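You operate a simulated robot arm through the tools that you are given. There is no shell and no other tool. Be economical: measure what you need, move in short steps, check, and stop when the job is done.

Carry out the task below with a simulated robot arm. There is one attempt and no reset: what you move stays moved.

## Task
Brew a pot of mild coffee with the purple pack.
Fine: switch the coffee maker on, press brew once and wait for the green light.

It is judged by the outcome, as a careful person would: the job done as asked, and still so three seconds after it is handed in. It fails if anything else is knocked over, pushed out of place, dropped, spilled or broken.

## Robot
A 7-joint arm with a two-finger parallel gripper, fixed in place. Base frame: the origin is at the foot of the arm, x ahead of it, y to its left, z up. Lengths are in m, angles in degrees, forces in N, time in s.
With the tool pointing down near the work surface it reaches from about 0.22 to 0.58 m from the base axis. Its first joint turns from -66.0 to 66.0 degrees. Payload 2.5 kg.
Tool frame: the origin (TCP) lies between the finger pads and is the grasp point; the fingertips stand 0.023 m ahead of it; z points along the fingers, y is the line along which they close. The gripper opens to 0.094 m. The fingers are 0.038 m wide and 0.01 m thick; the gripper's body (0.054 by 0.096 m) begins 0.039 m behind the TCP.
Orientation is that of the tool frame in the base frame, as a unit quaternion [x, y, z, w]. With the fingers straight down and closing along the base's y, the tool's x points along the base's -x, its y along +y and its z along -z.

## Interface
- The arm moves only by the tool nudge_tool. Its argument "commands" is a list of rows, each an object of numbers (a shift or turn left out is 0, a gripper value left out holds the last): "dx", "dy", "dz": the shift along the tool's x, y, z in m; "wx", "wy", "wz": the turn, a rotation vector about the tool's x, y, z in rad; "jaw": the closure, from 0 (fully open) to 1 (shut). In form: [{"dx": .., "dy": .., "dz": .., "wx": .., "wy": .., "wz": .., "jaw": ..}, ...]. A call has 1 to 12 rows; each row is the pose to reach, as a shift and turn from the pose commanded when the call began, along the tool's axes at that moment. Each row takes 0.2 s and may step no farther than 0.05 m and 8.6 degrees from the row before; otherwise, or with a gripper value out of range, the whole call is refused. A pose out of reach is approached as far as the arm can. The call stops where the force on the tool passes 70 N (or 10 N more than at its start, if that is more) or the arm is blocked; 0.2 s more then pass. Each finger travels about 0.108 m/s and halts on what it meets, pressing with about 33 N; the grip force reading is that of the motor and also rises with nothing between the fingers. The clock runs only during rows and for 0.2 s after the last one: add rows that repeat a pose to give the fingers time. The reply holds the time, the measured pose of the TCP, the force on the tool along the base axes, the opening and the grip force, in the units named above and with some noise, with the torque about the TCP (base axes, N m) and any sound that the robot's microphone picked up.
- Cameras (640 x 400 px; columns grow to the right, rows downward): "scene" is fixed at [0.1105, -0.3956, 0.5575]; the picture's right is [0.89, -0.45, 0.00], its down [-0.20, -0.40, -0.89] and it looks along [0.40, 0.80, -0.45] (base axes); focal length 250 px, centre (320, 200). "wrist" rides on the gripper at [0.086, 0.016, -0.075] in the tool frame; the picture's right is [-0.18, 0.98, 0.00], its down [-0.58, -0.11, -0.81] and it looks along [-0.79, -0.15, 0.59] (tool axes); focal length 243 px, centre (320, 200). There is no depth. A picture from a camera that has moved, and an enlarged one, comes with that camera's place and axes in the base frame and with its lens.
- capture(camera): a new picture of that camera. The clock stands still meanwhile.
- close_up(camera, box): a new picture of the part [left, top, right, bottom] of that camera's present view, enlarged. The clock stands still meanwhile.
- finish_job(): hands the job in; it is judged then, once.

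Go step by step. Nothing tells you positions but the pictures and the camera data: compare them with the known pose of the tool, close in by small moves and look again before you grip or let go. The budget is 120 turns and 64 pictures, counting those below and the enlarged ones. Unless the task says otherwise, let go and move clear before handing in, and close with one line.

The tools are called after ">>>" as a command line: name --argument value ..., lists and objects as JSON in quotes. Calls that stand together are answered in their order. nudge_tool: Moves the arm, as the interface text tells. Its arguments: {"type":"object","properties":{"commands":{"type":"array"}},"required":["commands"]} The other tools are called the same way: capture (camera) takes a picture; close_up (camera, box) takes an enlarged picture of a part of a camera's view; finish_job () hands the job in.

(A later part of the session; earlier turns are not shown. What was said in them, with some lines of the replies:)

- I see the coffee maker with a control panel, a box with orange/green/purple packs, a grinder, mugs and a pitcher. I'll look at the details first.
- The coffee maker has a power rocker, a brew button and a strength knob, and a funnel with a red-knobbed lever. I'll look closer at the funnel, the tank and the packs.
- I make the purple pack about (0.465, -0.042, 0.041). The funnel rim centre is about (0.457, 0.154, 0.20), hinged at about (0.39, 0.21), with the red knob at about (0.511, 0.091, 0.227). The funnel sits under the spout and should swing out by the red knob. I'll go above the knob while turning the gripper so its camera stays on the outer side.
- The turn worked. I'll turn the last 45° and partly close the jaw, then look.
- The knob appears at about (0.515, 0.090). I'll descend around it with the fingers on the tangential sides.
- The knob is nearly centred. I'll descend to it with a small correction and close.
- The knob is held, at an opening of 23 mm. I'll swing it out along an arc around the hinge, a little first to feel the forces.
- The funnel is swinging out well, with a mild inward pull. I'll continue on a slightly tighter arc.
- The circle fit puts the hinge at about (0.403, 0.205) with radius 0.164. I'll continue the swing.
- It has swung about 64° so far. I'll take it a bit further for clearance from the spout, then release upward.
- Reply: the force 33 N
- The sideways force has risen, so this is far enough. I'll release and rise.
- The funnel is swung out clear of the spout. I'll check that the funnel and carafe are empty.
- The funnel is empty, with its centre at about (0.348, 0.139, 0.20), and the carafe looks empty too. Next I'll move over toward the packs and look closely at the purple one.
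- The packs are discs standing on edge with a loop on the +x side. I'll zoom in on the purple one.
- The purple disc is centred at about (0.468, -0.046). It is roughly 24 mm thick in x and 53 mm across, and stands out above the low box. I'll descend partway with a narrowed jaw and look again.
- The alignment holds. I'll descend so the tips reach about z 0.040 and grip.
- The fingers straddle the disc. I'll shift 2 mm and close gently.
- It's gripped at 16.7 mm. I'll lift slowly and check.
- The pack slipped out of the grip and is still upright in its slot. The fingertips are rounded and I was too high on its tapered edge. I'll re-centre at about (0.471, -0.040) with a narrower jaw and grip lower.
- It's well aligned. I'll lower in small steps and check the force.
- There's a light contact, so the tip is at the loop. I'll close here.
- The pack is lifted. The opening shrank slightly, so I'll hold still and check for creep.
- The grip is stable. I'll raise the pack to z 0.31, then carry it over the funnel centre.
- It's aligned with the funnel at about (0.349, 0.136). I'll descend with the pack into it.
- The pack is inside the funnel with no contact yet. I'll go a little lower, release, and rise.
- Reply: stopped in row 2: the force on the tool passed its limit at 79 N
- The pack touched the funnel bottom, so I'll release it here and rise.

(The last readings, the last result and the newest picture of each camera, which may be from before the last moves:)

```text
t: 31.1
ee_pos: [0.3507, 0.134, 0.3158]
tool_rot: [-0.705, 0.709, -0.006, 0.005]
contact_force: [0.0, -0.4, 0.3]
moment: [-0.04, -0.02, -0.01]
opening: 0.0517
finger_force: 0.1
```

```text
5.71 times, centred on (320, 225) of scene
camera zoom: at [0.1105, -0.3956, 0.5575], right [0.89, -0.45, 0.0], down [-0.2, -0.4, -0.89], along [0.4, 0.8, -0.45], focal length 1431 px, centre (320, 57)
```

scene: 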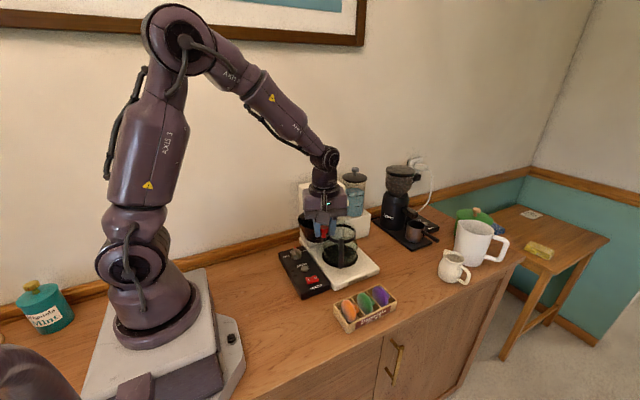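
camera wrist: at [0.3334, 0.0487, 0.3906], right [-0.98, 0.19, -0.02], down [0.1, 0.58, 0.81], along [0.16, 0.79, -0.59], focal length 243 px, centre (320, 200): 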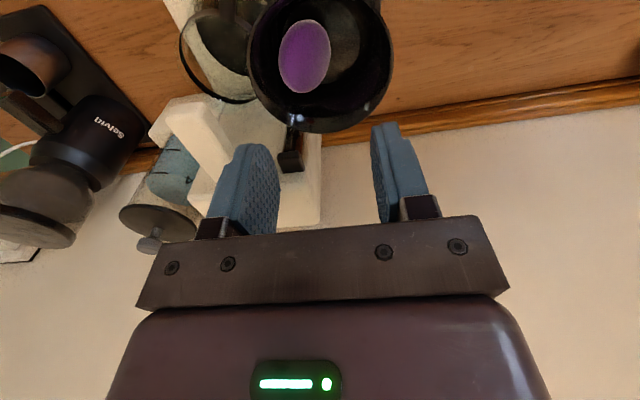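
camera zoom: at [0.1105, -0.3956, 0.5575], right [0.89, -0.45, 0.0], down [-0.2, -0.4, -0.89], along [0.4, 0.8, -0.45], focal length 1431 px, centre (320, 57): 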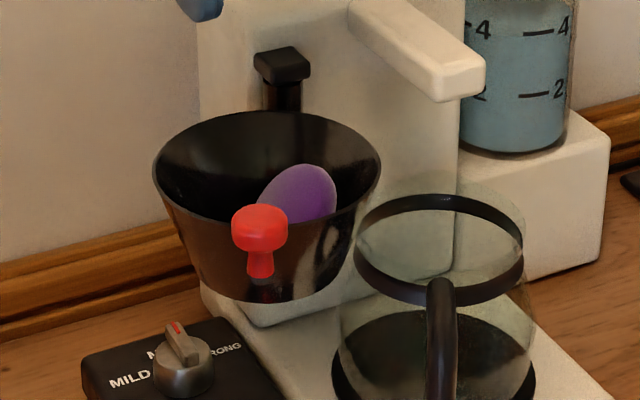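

The pack lies inside the funnel, below the rim. Next I'll line up over the red knob at about (0.313, 0.067) to swing the funnel back.

>>> nudge_tool --commands '[{"dx": 0.015, "dy": 0.009, "wx": -0.004, "wz": 0.13, "jaw": 0.42}, {"dx": 0.035, "dy": 0.02, "wx": -0.008, "wz": 0.26}, {"dx": 0.055, "dy": 0.032, "wx": -0.012, "wz": 0.39}, {"dx": 0.067, "dy": 0.0377, "wx": -0.015, "wz": 0.51}, {"dx": 0.067, "dy": 0.0377, "dz": 0.02, "wx": -0.015, "wz": 0.576}, {"dx": 0.067, "dy": 0.0377, "dz": 0.045, "wx": -0.015, "wz": 0.576}]'

>>> capture --camera "wrist"

```text
t: 32.5
ee_pos: [0.3157, 0.0674, 0.2685]
tool_rot: [-0.474, 0.88, 0.001, 0.002]
contact_force: [-0.2, -0.5, -0.1]
moment: [0.01, 0.01, -0.01]
opening: 0.0544
finger_force: 0.0
```

```text
20 pictures are left
camera wrist: at [0.2531, 0.0059, 0.3434], right [-0.72, 0.69, 0.0], down [0.41, 0.42, 0.81], along [0.56, 0.58, -0.59], focal length 243 px, centre (320, 200)
```

wrist: 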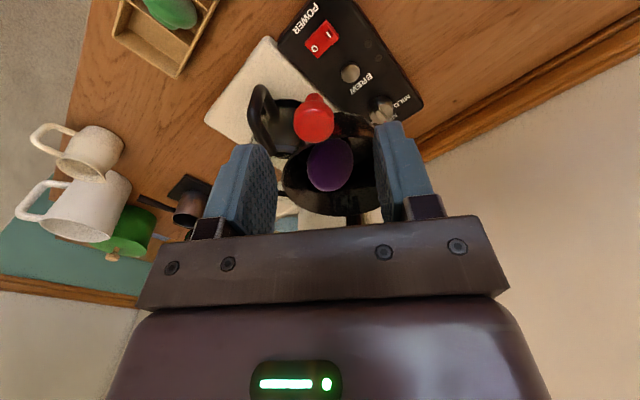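

The knob is seen in the same place as in the earlier good grip, so I'll descend and grip the same way.

>>> nudge_tool --commands '[{"dx": 0.003, "dy": -0.002, "dz": 0.02}, {"dx": 0.003, "dy": -0.002, "dz": 0.037}, {"dx": 0.003, "dy": -0.002, "dz": 0.037, "jaw": 0.85}, {"dx": 0.003, "dy": -0.002, "dz": 0.037, "jaw": 0.85}, {"dx": 0.003, "dy": -0.002, "dz": 0.037, "jaw": 0.85}]'

```text
t: 33.7
ee_pos: [0.3149, 0.0642, 0.2311]
tool_rot: [-0.475, 0.88, 0.001, 0.002]
contact_force: [-0.1, -2.0, 0.0]
moment: [0.26, -0.24, -0.05]
opening: 0.023
finger_force: 45.2
```

The knob is gripped. I'll swing it back along the arc in two stages.

>>> nudge_tool --commands '[{"dx": -0.0004, "dy": -0.0115, "wz": -0.07}, {"dx": -0.0016, "dy": -0.023, "wz": -0.14}, {"dx": -0.0036, "dy": -0.0344, "wz": -0.21}, {"dx": -0.0064, "dy": -0.0456, "wz": -0.28}, {"dx": -0.01, "dy": -0.0566, "wz": -0.35}, {"dx": -0.0143, "dy": -0.0673, "wz": -0.42}, {"dx": -0.0194, "dy": -0.0777, "wz": -0.49}, {"dx": -0.0252, "dy": -0.0876, "wz": -0.56}, {"dx": -0.0317, "dy": -0.0972, "wz": -0.63}, {"dx": -0.0388, "dy": -0.1063, "wz": -0.7}]'

```text
t: 35.9
ee_pos: [0.4237, 0.0433, 0.2315]
tool_rot: [0.75, -0.662, -0.002, -0.004]
contact_force: [-4.0, 28.9, 4.9]
moment: [0.09, 0.03, 0.0]
opening: 0.0229
finger_force: 45.1
```

It's running a few mm wide of the arc. I'll correct inward and finish the swing.

>>> nudge_tool --commands '[{"dx": -0.0044, "dy": -0.0114, "wz": -0.07}, {"dx": -0.0056, "dy": -0.0227, "wz": -0.14}, {"dx": -0.0076, "dy": -0.034, "wz": -0.21}, {"dx": -0.0104, "dy": -0.045, "wz": -0.28}, {"dx": -0.0139, "dy": -0.0559, "wz": -0.35}, {"dx": -0.0182, "dy": -0.0665, "wz": -0.42}, {"dx": -0.0231, "dy": -0.0767, "wz": -0.49}, {"dx": -0.0288, "dy": -0.0866, "wz": -0.56}, {"dx": -0.0345, "dy": -0.0945, "wz": -0.62}]'

>>> close_up --camera "scene" --box '[280, 150, 420, 280]'

```text
t: 37.9
ee_pos: [0.5136, 0.0814, 0.2302]
tool_rot: [0.914, -0.405, 0.002, -0.001]
contact_force: [11.5, -12.2, -1.8]
moment: [0.48, 0.34, -0.15]
opening: 0.0232
finger_force: 44.8
```

```text
3.08 times, centred on (350, 215) of scene
camera zoom: at [0.1105, -0.3957, 0.5575], right [0.89, -0.45, 0.0], down [-0.2, -0.4, -0.89], along [0.4, 0.8, -0.45], focal length 770 px, centre (228, 154)
```

zoom: 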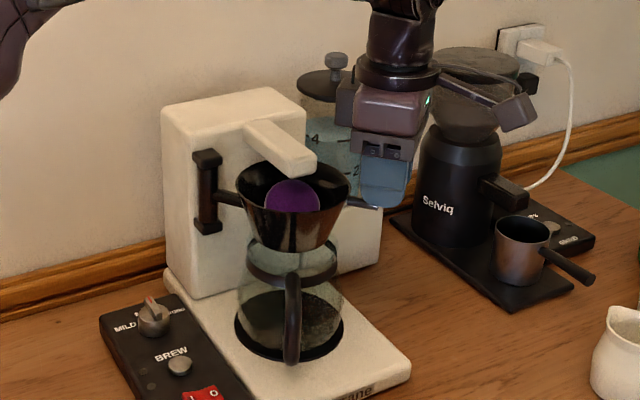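

About 9 mm of swing remains. I'll push it to its end.

>>> nudge_tool --commands '[{"dx": 0.0, "dy": -0.005, "wz": -0.03}, {"dx": 0.0, "dy": -0.009, "wz": -0.055}, {"dx": -0.0005, "dy": -0.012, "wz": -0.06}, {"dx": -0.0005, "dy": -0.012, "wz": -0.06}]'

>>> close_up --camera "scene" --box '[280, 150, 420, 280]'

```text
t: 38.9
ee_pos: [0.5218, 0.0889, 0.2315]
tool_rot: [0.926, -0.378, 0.001, 0.003]
contact_force: [0.7, -23.0, 0.7]
moment: [-0.29, 0.16, 0.19]
opening: 0.0228
finger_force: 45.0
```

```text
3.08 times, centred on (350, 215) of scene
camera zoom: at [0.1104, -0.3957, 0.5575], right [0.89, -0.45, 0.0], down [-0.2, -0.4, -0.89], along [0.4, 0.8, -0.45], focal length 770 px, centre (228, 154)
```

zoom: 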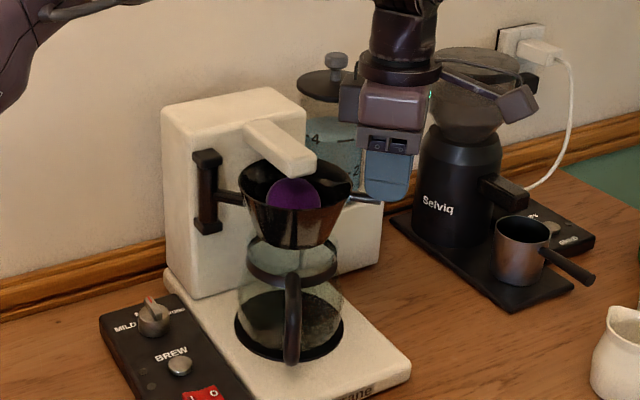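

It's home against its stop. I'll release, rise, and head toward the control panel.

>>> nudge_tool --commands '[{"jaw": 0.6}, {"jaw": 0.42}, {"dz": -0.03}, {"dz": -0.07}, {"dz": -0.11}, {"dz": -0.13}]'

>>> close_up --camera "scene" --box '[280, 180, 380, 310]'

```text
t: 40.3
ee_pos: [0.5209, 0.0946, 0.3618]
tool_rot: [0.926, -0.377, 0.001, -0.003]
contact_force: [-0.4, 0.5, 1.1]
moment: [0.01, -0.01, 0.01]
opening: 0.0545
finger_force: 0.2
```

```text
3.08 times, centred on (330, 245) of scene
camera zoom: at [0.1105, -0.3956, 0.5575], right [0.89, -0.45, 0.0], down [-0.2, -0.4, -0.89], along [0.4, 0.8, -0.45], focal length 770 px, centre (289, 62)
```

zoom: 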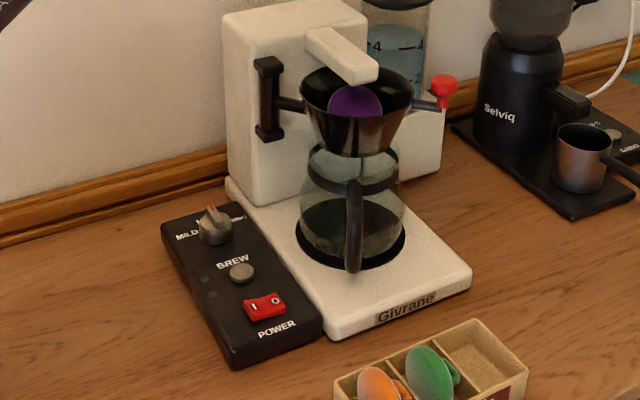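

The funnel is back under the spout with the pack in it. I place the panel's knob at about (0.327, 0.202), brew at (0.329, 0.141) and the rocker at (0.329, 0.091), with tops near z 0.04. I'll move above the panel and turn the gripper back.

>>> nudge_tool --commands '[{"dx": -0.0153, "dy": 0.0074, "wz": 0.147}, {"dx": -0.0306, "dy": 0.0147, "wz": 0.294}, {"dx": -0.0459, "dy": 0.022, "wz": 0.441}, {"dx": -0.0611, "dy": 0.0294, "wz": 0.588}, {"dx": -0.0764, "dy": 0.0367, "wz": 0.735}, {"dx": -0.0917, "dy": 0.0441, "wz": 0.882}, {"dx": -0.107, "dy": 0.0514, "wz": 1.029}, {"dx": -0.122, "dy": 0.0588, "wz": 1.176}, {"dx": -0.138, "dy": 0.066, "wz": 1.323}, {"dx": -0.153, "dy": 0.0735, "wz": 1.47}, {"dx": -0.168, "dy": 0.081, "wz": 1.617}, {"dx": -0.1834, "dy": 0.0882, "wz": 1.75}]'

```text
t: 42.9
ee_pos: [0.3282, 0.1563, 0.3605]
tool_rot: [-0.305, 0.952, 0.001, 0.003]
contact_force: [-0.4, -0.8, -0.2]
moment: [-0.01, 0.0, -0.03]
opening: 0.0544
finger_force: 0.0
```

>>> nudge_tool --commands '[{"dx": -0.006, "dy": 0.009, "wz": 0.145}, {"dx": -0.012, "dy": 0.018, "wz": 0.29}, {"dx": -0.018, "dy": 0.027, "wz": 0.435}, {"dx": -0.0253, "dy": 0.037, "wz": 0.58}, {"dx": -0.0253, "dy": 0.037, "dz": 0.03, "wz": 0.725}, {"dx": -0.0253, "dy": 0.037, "dz": 0.07, "wz": 0.87}, {"dx": -0.0253, "dy": 0.037, "dz": 0.11, "wz": 1.015}, {"dx": -0.0253, "dy": 0.037, "dz": 0.15, "wz": 1.145}, {"dx": -0.0253, "dy": 0.037, "dz": 0.19, "wz": 1.145}, {"dx": -0.0253, "dy": 0.037, "dz": 0.21, "wz": 1.145}]'

>>> capture --camera "wrist"

```text
t: 45.1
ee_pos: [0.3266, 0.2022, 0.1512]
tool_rot: [0.26, 0.966, 0.002, 0.002]
contact_force: [-0.4, 0.4, 0.3]
moment: [0.0, -0.01, -0.01]
opening: 0.0547
finger_force: 0.1
```

```text
16 pictures are left
camera wrist: at [0.2602, 0.26, 0.2269], right [0.65, 0.76, 0.0], down [0.45, -0.39, 0.81], along [0.61, -0.52, -0.59], focal length 243 px, centre (320, 200)
```

wrist: 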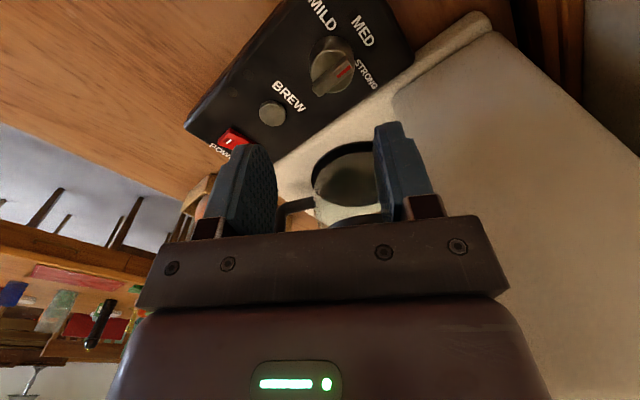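

I can see the dial's labels (MILD, MED, STRONG). I'll zoom in to read where the pointer is.

>>> close_up --camera "wrist" --box '[240, 0, 400, 130]'

```text
3.08 times, centred on (320, 65) of wrist
camera zoom: at [0.2602, 0.26, 0.2269], right [0.65, 0.76, 0.0], down [0.45, -0.39, 0.81], along [0.61, -0.52, -0.59], focal length 746 px, centre (320, 615)
```

zoom: 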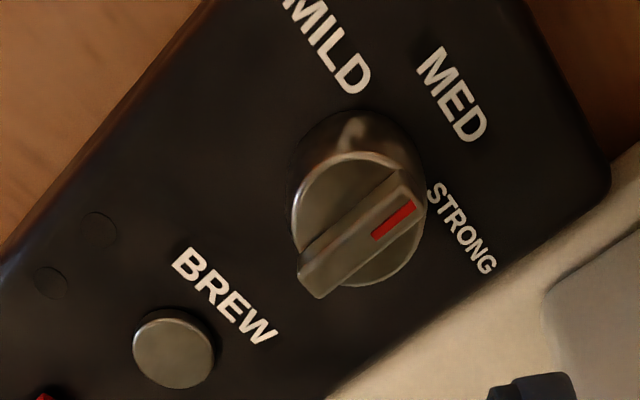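

The pointer is at MED. The knob centre is about (0.330, 0.211) with its top near z 0.055, and MILD is about 60° counter-clockwise. I'll descend around the knob.

>>> nudge_tool --commands '[{"dx": 0.0015, "dy": 0.0096, "dz": 0.02}, {"dx": 0.0015, "dy": 0.0096, "dz": 0.05}, {"dx": 0.0015, "dy": 0.0096, "dz": 0.065}, {"dx": 0.0015, "dy": 0.0096, "dz": 0.075}]'

>>> capture --camera "wrist"

```text
t: 46.1
ee_pos: [0.3327, 0.2132, 0.0755]
tool_rot: [0.26, 0.966, 0.002, 0.002]
contact_force: [-0.5, 0.3, 0.0]
moment: [0.03, -0.01, -0.01]
opening: 0.0546
finger_force: 0.0
```

```text
14 pictures are left
camera wrist: at [0.2657, 0.2709, 0.1524], right [0.65, 0.76, 0.0], down [0.45, -0.39, 0.81], along [0.61, -0.52, -0.59], focal length 243 px, centre (320, 200)
```

wrist: 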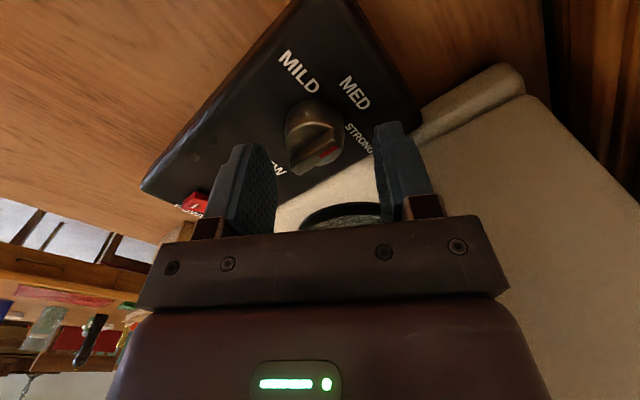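

The knob is centred between the fingers. I'll lower 13 mm and grip.

>>> nudge_tool --commands '[{"dx": 0.002, "dz": 0.007}, {"dx": 0.002, "dz": 0.013}, {"dx": 0.002, "dz": 0.013, "jaw": 0.75}, {"dx": 0.002, "dz": 0.013, "jaw": 0.9}, {"dx": 0.002, "dz": 0.013, "jaw": 0.9}]'

```text
t: 47.3
ee_pos: [0.3307, 0.2113, 0.0624]
tool_rot: [0.26, 0.966, 0.0, 0.0]
contact_force: [-9.3, -17.0, 8.6]
moment: [0.12, 0.48, -0.05]
opening: 0.0319
finger_force: 45.1
```

It's gripped at 32 mm. I'll ease the side load and rotate 60° counter-clockwise to MILD.

>>> nudge_tool --commands '[{"dy": -0.0015}, {"dy": -0.0015, "wz": -0.13}, {"dy": -0.0015, "wz": -0.26}, {"dy": -0.0015, "wz": -0.39}, {"dy": -0.0015, "wz": -0.52}, {"dy": -0.0015, "wz": -0.65}, {"dy": -0.0015, "wz": -0.78}, {"dy": -0.0015, "wz": -0.91}, {"dy": -0.0015, "wz": -1.047}, {"dy": -0.0015, "wz": -1.047}]'

>>> capture --camera "wrist"

```text
t: 49.5
ee_pos: [0.3285, 0.2088, 0.0634]
tool_rot: [-0.257, 0.966, -0.001, 0.0]
contact_force: [-2.4, -28.7, -5.4]
moment: [0.48, -0.43, -0.25]
opening: 0.032
finger_force: 45.1
```

```text
13 pictures are left
camera wrist: at [0.2465, 0.181, 0.1385], right [-0.33, 0.94, 0.0], down [0.56, 0.2, 0.81], along [0.76, 0.26, -0.59], focal length 243 px, centre (320, 200)
```

wrist: 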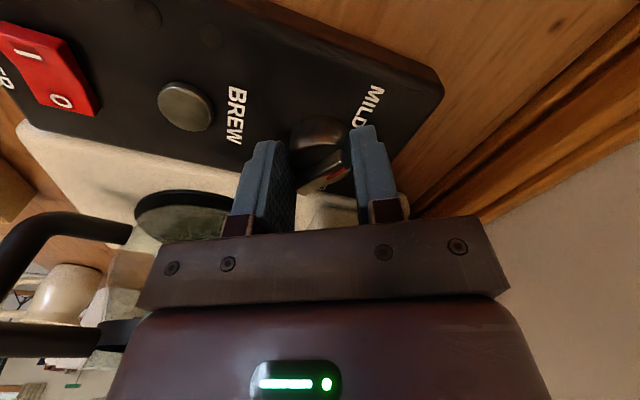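

The pointer seems to have turned with the grip. I'll release, rise, and verify.

>>> nudge_tool --commands '[{"jaw": 0.6}, {"jaw": 0.42}, {"dz": -0.03}, {"dz": -0.07}, {"dz": -0.09}]'

>>> close_up --camera "wrist" --box '[150, 0, 430, 140]'

```text
t: 50.7
ee_pos: [0.3279, 0.211, 0.1553]
tool_rot: [-0.257, 0.966, 0.002, 0.001]
contact_force: [0.4, 0.2, 0.1]
moment: [-0.02, 0.01, 0.01]
opening: 0.0545
finger_force: 0.2
```

```text
2.29 times, centred on (290, 70) of wrist
camera zoom: at [0.2446, 0.1818, 0.2298], right [-0.33, 0.94, 0.0], down [0.56, 0.19, 0.81], along [0.76, 0.27, -0.59], focal length 555 px, centre (389, 497)
```

zoom: 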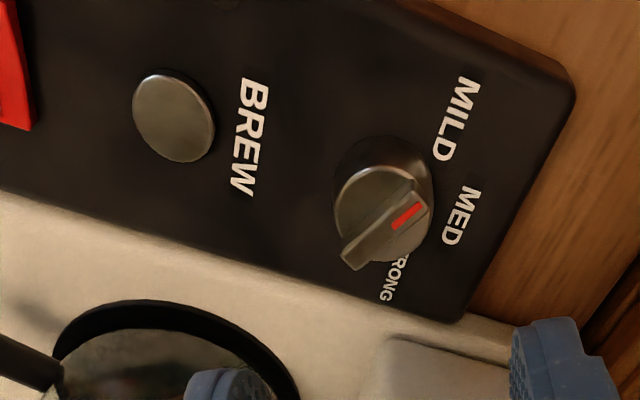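

The pointer measures about 60° toward MILD, so the strength is set. Next is the power rocker, whose I side I put at about (0.319, 0.092). I'll move over it with closed fingers.

>>> nudge_tool --commands '[{"dx": 0.0226, "dy": -0.0332, "wz": 0.14, "jaw": 1.0}, {"dx": 0.0451, "dy": -0.0663, "wz": 0.28}, {"dx": 0.0677, "dy": -0.0995, "wz": 0.42}, {"dx": 0.0677, "dy": -0.0995, "dz": 0.03, "wz": 0.521}, {"dx": 0.0677, "dy": -0.0995, "dz": 0.055, "wz": 0.521}, {"dx": 0.0677, "dy": -0.0995, "dz": 0.055, "wz": 0.521}]'

>>> close_up --camera "wrist" --box '[220, 0, 460, 180]'

```text
t: 52.1
ee_pos: [0.321, 0.0907, 0.0983]
tool_rot: [-0.001, 1.0, 0.002, 0.002]
contact_force: [-0.6, 0.6, 0.3]
moment: [-0.01, -0.01, 0.02]
opening: 0.0
finger_force: 33.1
```

```text
2.22 times, centred on (340, 90) of wrist
camera zoom: at [0.234, 0.1072, 0.1742], right [0.18, 0.98, 0.0], down [0.58, -0.11, 0.81], along [0.79, -0.15, -0.59], focal length 539 px, centre (276, 444)
```

zoom: 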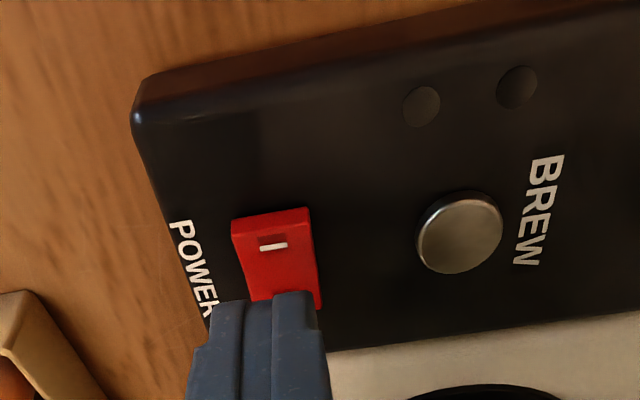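

The I mark is at about (0.320, 0.090). I'll shift 5 mm outward and press down in small steps.

>>> nudge_tool --commands '[{"dx": 0.005, "dz": 0.015}, {"dx": 0.005, "dz": 0.025}, {"dx": 0.005, "dz": 0.03}, {"dx": 0.005, "dz": 0.033}]'

```text
t: 53.1
ee_pos: [0.3165, 0.0909, 0.0652]
tool_rot: [-0.001, 1.0, 0.002, 0.002]
contact_force: [-0.6, -0.9, 0.1]
moment: [-0.02, -0.02, 0.0]
opening: 0.0002
finger_force: 32.9
```

>>> nudge_tool --commands '[{"dz": 0.0015}, {"dz": 0.003}, {"dz": 0.0045}, {"dz": 0.006}]'

```text
t: 54.2
ee_pos: [0.3145, 0.092, 0.0617]
tool_rot: [-0.001, 1.0, 0.002, 0.001]
contact_force: [-2.1, -0.3, 8.5]
moment: [-0.04, -0.07, -0.04]
opening: 0.0
finger_force: 33.2
stopped in row 4: the force on the tool passed its limit at 77 N (the readings are from after the stop); the commanded pose is now the measured one
```

I pressed to firm contact. I'll rise a bit and check the rocker and lamps.

>>> nudge_tool --commands '[{"dz": -0.02}, {"dz": -0.05}, {"dz": -0.06}]'

>>> close_up --camera "wrist" --box '[220, 0, 460, 180]'

>>> close_up --camera "scene" --box '[270, 235, 350, 305]'

```text
t: 55.0
ee_pos: [0.3155, 0.0919, 0.1218]
tool_rot: [0.001, 1.0, 0.001, 0.0]
contact_force: [-0.5, -0.4, -0.4]
moment: [0.01, 0.02, 0.0]
opening: 0.0
finger_force: 32.9
```

```text
2.22 times, centred on (340, 90) of wrist
camera zoom: at [0.2283, 0.1087, 0.197], right [0.18, 0.98, 0.0], down [0.58, -0.11, 0.81], along [0.79, -0.15, -0.59], focal length 539 px, centre (276, 444)
```

zoom: 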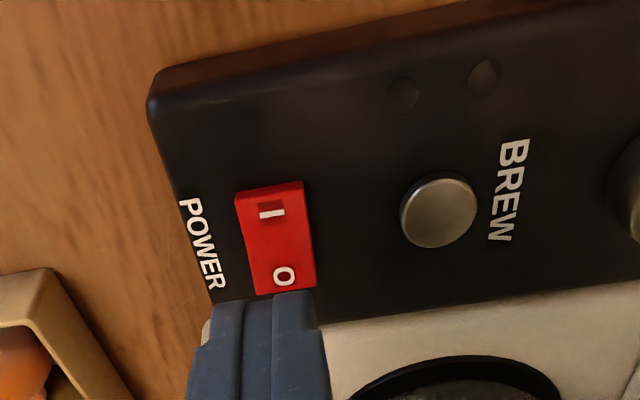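

```text
5.71 times, centred on (310, 270) of scene
camera zoom: at [0.1105, -0.3956, 0.5575], right [0.89, -0.45, 0.0], down [-0.2, -0.4, -0.89], along [0.4, 0.8, -0.45], focal length 1431 px, centre (377, -200)
```

zoom: 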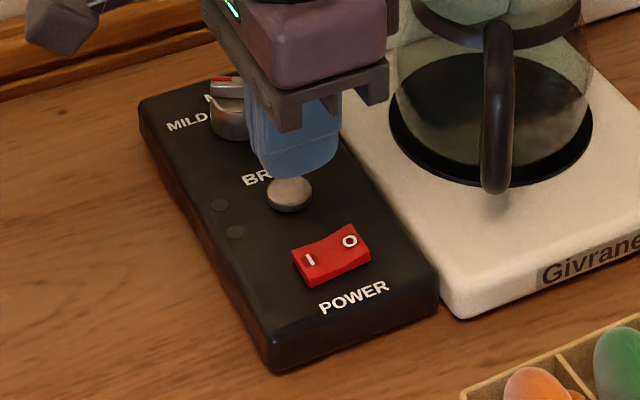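

The rocker has flipped to its I side. Next I'll move over the BREW button at about (0.3275, 0.1405) and approach it.

>>> nudge_tool --commands '[{"dx": -0.006, "dy": 0.0243}, {"dx": -0.012, "dy": 0.0486}, {"dx": -0.012, "dy": 0.0486, "dz": 0.03}, {"dx": -0.012, "dy": 0.0486, "dz": 0.045}, {"dx": -0.012, "dy": 0.0486, "dz": 0.05}]'

>>> capture --camera "wrist"

```text
t: 56.2
ee_pos: [0.326, 0.1411, 0.0719]
tool_rot: [-0.001, 1.0, 0.002, 0.001]
contact_force: [-0.7, -0.4, 0.4]
moment: [0.0, 0.01, 0.02]
opening: 0.0001
finger_force: 33.2
```

```text
8 pictures are left
camera wrist: at [0.2398, 0.1573, 0.1472], right [0.18, 0.98, 0.0], down [0.58, -0.11, 0.81], along [0.79, -0.15, -0.59], focal length 243 px, centre (320, 200)
```

wrist: 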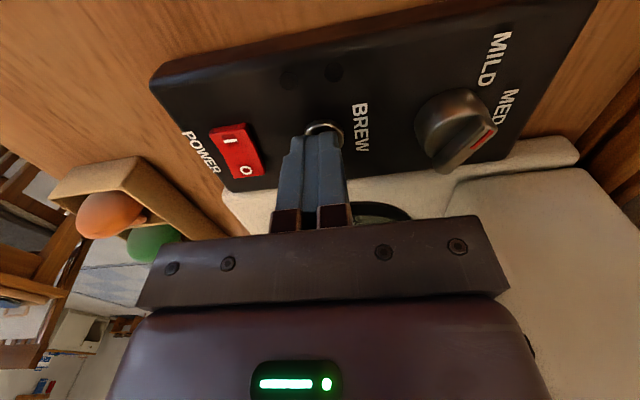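

The fingertip is over the button. I'll press once, to firm contact.

>>> nudge_tool --commands '[{"dz": 0.003}, {"dz": 0.005}, {"dz": 0.0065}, {"dz": 0.008}, {"dz": 0.0095}, {"dz": 0.011}]'

```text
t: 57.6
ee_pos: [0.3269, 0.14, 0.061]
tool_rot: [0.001, 1.0, 0.002, 0.001]
contact_force: [-0.5, -0.3, 0.3]
moment: [0.0, 0.0, 0.07]
opening: 0.0
finger_force: 32.2
```

>>> nudge_tool --commands '[{"dz": 0.0015}, {"dz": 0.003}, {"dz": 0.0045}, {"dz": 0.006}]'

```text
t: 58.6
ee_pos: [0.3268, 0.1404, 0.0529]
tool_rot: [0.0, 1.0, 0.002, 0.001]
contact_force: [-0.7, 0.4, 7.8]
moment: [0.01, -0.01, -0.02]
opening: 0.0
finger_force: 33.3
heard: click
```

A click was heard, so the press registered. I'll rise clear and check the lamps.

>>> nudge_tool --commands '[{"dz": -0.02}, {"dz": -0.06}, {"dz": -0.1}]'

>>> close_up --camera "wrist" --box '[180, 0, 500, 200]'

```text
t: 59.4
ee_pos: [0.3283, 0.1386, 0.1577]
tool_rot: [0.0, 1.0, 0.001, 0.0]
contact_force: [-0.4, 0.9, 0.7]
moment: [-0.03, 0.02, 0.01]
opening: 0.0001
finger_force: 32.8
```

```text
2.00 times, centred on (340, 100) of wrist
camera zoom: at [0.2416, 0.1552, 0.2321], right [0.18, 0.98, 0.0], down [0.58, -0.11, 0.81], along [0.79, -0.15, -0.59], focal length 485 px, centre (280, 400)
```

zoom: 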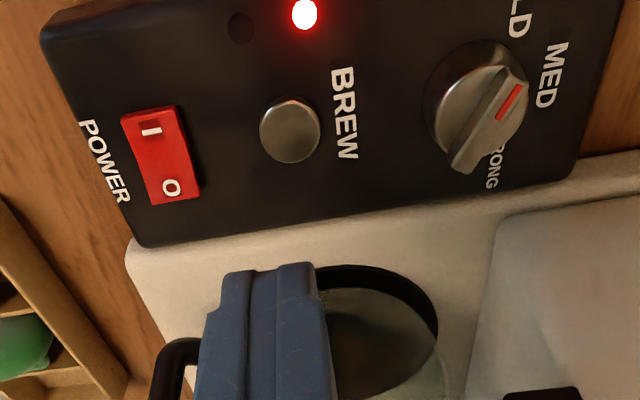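

The red lamp is on, so it is brewing. I'll rise clear and wait for green.

>>> nudge_tool --commands '[{"dz": -0.04}, {"dz": -0.08}, {"dz": -0.12}, {"dz": -0.16}, {"dz": -0.2}, {"dx": 0.03, "dz": -0.22}, {"dx": 0.03, "dz": -0.22}, {"dx": 0.03, "dz": -0.22}, {"dx": 0.03, "dz": -0.22}, {"dx": 0.03, "dz": -0.22}, {"dx": 0.03, "dz": -0.22}, {"dx": 0.03, "dz": -0.22, "jaw": 0.5}]'

>>> nudge_tool --commands '[{"dx": 0}, {"dx": 0}, {"dx": 0}, {"dx": 0}, {"dx": 0}, {"dx": 0}, {"dx": 0}, {"dx": 0}, {"dx": 0}, {"dx": 0}, {"dx": 0}, {"dx": 0}]'

>>> nudge_tool --commands '[{"dx": 0}, {"dx": 0}, {"dx": 0}, {"dx": 0}, {"dx": 0}, {"dx": 0}, {"dx": 0}, {"dx": 0}, {"dx": 0}, {"dx": 0}, {"dx": 0}, {"dx": 0}]'

>>> nudge_tool --commands '[{"dx": 0}, {"dx": 0}, {"dx": 0}, {"dx": 0}, {"dx": 0}, {"dx": 0}, {"dx": 0}, {"dx": 0}, {"dx": 0}, {"dx": 0}, {"dx": 0}, {"dx": 0}]'

>>> close_up --camera "scene" --box '[270, 170, 400, 310]'

```text
t: 62.0
ee_pos: [0.2977, 0.141, 0.3746]
tool_rot: [-0.001, 1.0, 0.003, 0.001]
contact_force: [-0.6, 0.5, 0.3]
moment: [-0.02, 0.02, 0.0]
opening: 0.0469
finger_force: 0.0
```

```text
t: 64.6
ee_pos: [0.2977, 0.1411, 0.3751]
tool_rot: [0.0, 1.0, 0.002, 0.001]
contact_force: [0.2, -0.4, -1.1]
moment: [-0.06, 0.01, -0.01]
opening: 0.0471
finger_force: 0.1
```

```text
t: 67.2
ee_pos: [0.296, 0.1407, 0.3748]
tool_rot: [0.0, 1.0, 0.002, 0.001]
contact_force: [-0.9, 0.4, 0.7]
moment: [0.03, 0.02, -0.02]
opening: 0.047
finger_force: 0.1
```

```text
t: 69.8
ee_pos: [0.2974, 0.1412, 0.3748]
tool_rot: [0.0, 1.0, 0.002, 0.001]
contact_force: [-0.2, 0.2, -0.1]
moment: [-0.04, 0.0, 0.02]
opening: 0.0471
finger_force: 0.0
```

```text
2.86 times, centred on (335, 240) of scene
camera zoom: at [0.1105, -0.3956, 0.5575], right [0.89, -0.45, 0.0], down [-0.2, -0.4, -0.89], along [0.4, 0.8, -0.45], focal length 715 px, centre (277, 86)
```

zoom: 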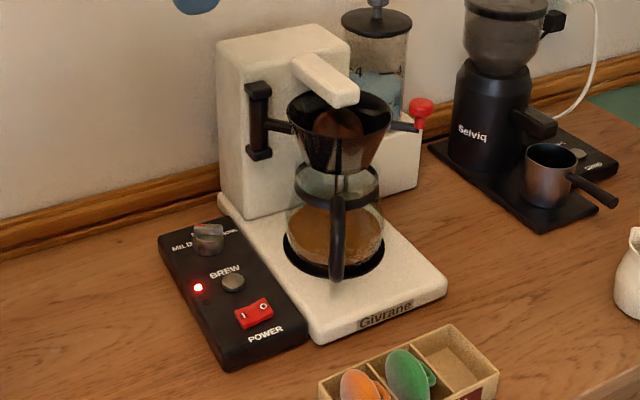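

Coffee is running into the carafe and the red lamp is still on. I'll keep waiting.

>>> nudge_tool --commands '[{"dx": 0}, {"dx": 0}, {"dx": 0}, {"dx": 0}, {"dx": 0}, {"dx": 0}, {"dx": 0}, {"dx": 0}, {"dx": 0}, {"dx": 0}, {"dx": 0}, {"dx": 0}]'

>>> nudge_tool --commands '[{"dx": 0}, {"dx": 0}, {"dx": 0}, {"dx": 0}, {"dx": 0}, {"dx": 0}, {"dx": 0}, {"dx": 0}, {"dx": 0}, {"dx": 0}, {"dx": 0}, {"dx": 0}]'

>>> nudge_tool --commands '[{"dx": 0}, {"dx": 0}, {"dx": 0}, {"dx": 0}, {"dx": 0}, {"dx": 0}, {"dx": 0}, {"dx": 0}, {"dx": 0}, {"dx": 0}, {"dx": 0}, {"dx": 0}]'

>>> nudge_tool --commands '[{"dx": 0}, {"dx": 0}, {"dx": 0}, {"dx": 0}, {"dx": 0}, {"dx": 0}, {"dx": 0}, {"dx": 0}, {"dx": 0}, {"dx": 0}, {"dx": 0}, {"dx": 0}]'

>>> close_up --camera "scene" --box '[270, 170, 400, 310]'

```text
t: 72.4
ee_pos: [0.2981, 0.1404, 0.3747]
tool_rot: [0.0, 1.0, 0.001, 0.001]
contact_force: [0.6, 0.2, -0.1]
moment: [-0.04, -0.01, -0.02]
opening: 0.0467
finger_force: 0.1
```

```text
t: 75.0
ee_pos: [0.2966, 0.1405, 0.375]
tool_rot: [0.0, 1.0, 0.002, 0.001]
contact_force: [1.0, 0.5, 0.6]
moment: [0.01, 0.03, 0.0]
opening: 0.047
finger_force: 0.0
```

```text
t: 77.6
ee_pos: [0.2963, 0.1412, 0.3747]
tool_rot: [0.0, 1.0, 0.002, 0.001]
contact_force: [-0.3, 0.2, 0.7]
moment: [0.01, 0.02, -0.01]
opening: 0.047
finger_force: 0.0
```

```text
t: 80.2
ee_pos: [0.2973, 0.1401, 0.3743]
tool_rot: [-0.001, 1.0, 0.002, 0.001]
contact_force: [0.0, 0.0, 0.3]
moment: [-0.01, 0.03, -0.01]
opening: 0.0469
finger_force: 0.0
```

```text
2.86 times, centred on (335, 240) of scene
camera zoom: at [0.1105, -0.3956, 0.5575], right [0.89, -0.45, 0.0], down [-0.2, -0.4, -0.89], along [0.4, 0.8, -0.45], focal length 715 px, centre (277, 86)
```

zoom: 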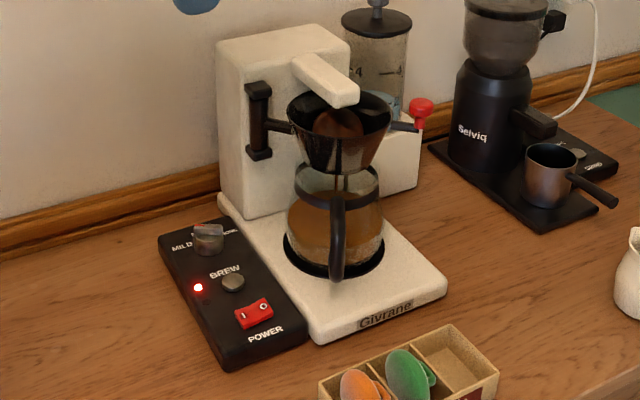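

The tank is nearly empty and the red lamp is still on. I'll keep waiting.

>>> nudge_tool --commands '[{"dx": 0}, {"dx": 0}, {"dx": 0}, {"dx": 0}, {"dx": 0}, {"dx": 0}, {"dx": 0}, {"dx": 0}, {"dx": 0}, {"dx": 0}, {"dx": 0}, {"dx": 0}]'

>>> nudge_tool --commands '[{"dx": 0}, {"dx": 0}, {"dx": 0}, {"dx": 0}, {"dx": 0}, {"dx": 0}, {"dx": 0}, {"dx": 0}, {"dx": 0}, {"dx": 0}, {"dx": 0}, {"dx": 0}]'

>>> nudge_tool --commands '[{"dx": 0}, {"dx": 0}, {"dx": 0}, {"dx": 0}, {"dx": 0}, {"dx": 0}, {"dx": 0}, {"dx": 0}, {"dx": 0}, {"dx": 0}, {"dx": 0}, {"dx": 0}]'

>>> nudge_tool --commands '[{"dx": 0}, {"dx": 0}, {"dx": 0}, {"dx": 0}, {"dx": 0}, {"dx": 0}, {"dx": 0}, {"dx": 0}, {"dx": 0}, {"dx": 0}, {"dx": 0}, {"dx": 0}]'

>>> nudge_tool --commands '[{"dx": 0}, {"dx": 0}, {"dx": 0}, {"dx": 0}, {"dx": 0}, {"dx": 0}, {"dx": 0}, {"dx": 0}, {"dx": 0}, {"dx": 0}, {"dx": 0}, {"dx": 0}]'

>>> close_up --camera "scene" --box '[270, 170, 400, 310]'

```text
t: 82.8
ee_pos: [0.2975, 0.1408, 0.3747]
tool_rot: [0.0, 1.0, 0.002, 0.001]
contact_force: [-0.2, -1.3, 0.2]
moment: [0.0, -0.01, -0.01]
opening: 0.0466
finger_force: 0.0
```

```text
t: 85.4
ee_pos: [0.2966, 0.1403, 0.3751]
tool_rot: [-0.001, 1.0, 0.002, 0.002]
contact_force: [-0.2, 0.0, 0.3]
moment: [0.01, -0.01, 0.06]
opening: 0.0473
finger_force: 0.1
```

```text
t: 88.0
ee_pos: [0.296, 0.1411, 0.3752]
tool_rot: [0.0, 1.0, 0.002, 0.0]
contact_force: [0.7, 0.8, 0.1]
moment: [0.02, 0.0, 0.0]
opening: 0.0469
finger_force: 0.0
```

```text
t: 90.6
ee_pos: [0.2957, 0.1407, 0.3748]
tool_rot: [0.0, 1.0, 0.002, 0.001]
contact_force: [0.2, -0.2, -0.1]
moment: [0.01, -0.02, -0.01]
opening: 0.0473
finger_force: 0.0
```

```text
t: 93.2
ee_pos: [0.2971, 0.1409, 0.3746]
tool_rot: [0.0, 1.0, 0.002, 0.0]
contact_force: [-0.6, -0.1, 0.0]
moment: [-0.01, 0.0, -0.01]
opening: 0.047
finger_force: 0.1
```

```text
2.86 times, centred on (335, 240) of scene
camera zoom: at [0.1105, -0.3956, 0.5575], right [0.89, -0.45, 0.0], down [-0.2, -0.4, -0.89], along [0.4, 0.8, -0.45], focal length 715 px, centre (277, 86)
```

zoom: 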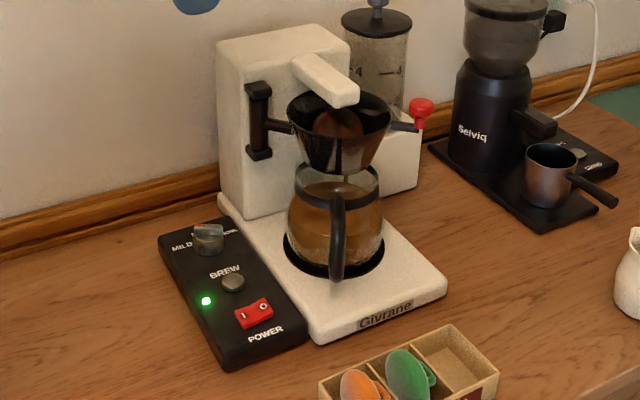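

The green light is on, the carafe is full and the arm is clear, so I'm handing in.

>>> finish_job

```text
The job is handed in.
```

The mild coffee is brewed with the purple pack: the strength is set to MILD, the machine is switched on, brew was pressed once, and the green light is lit.
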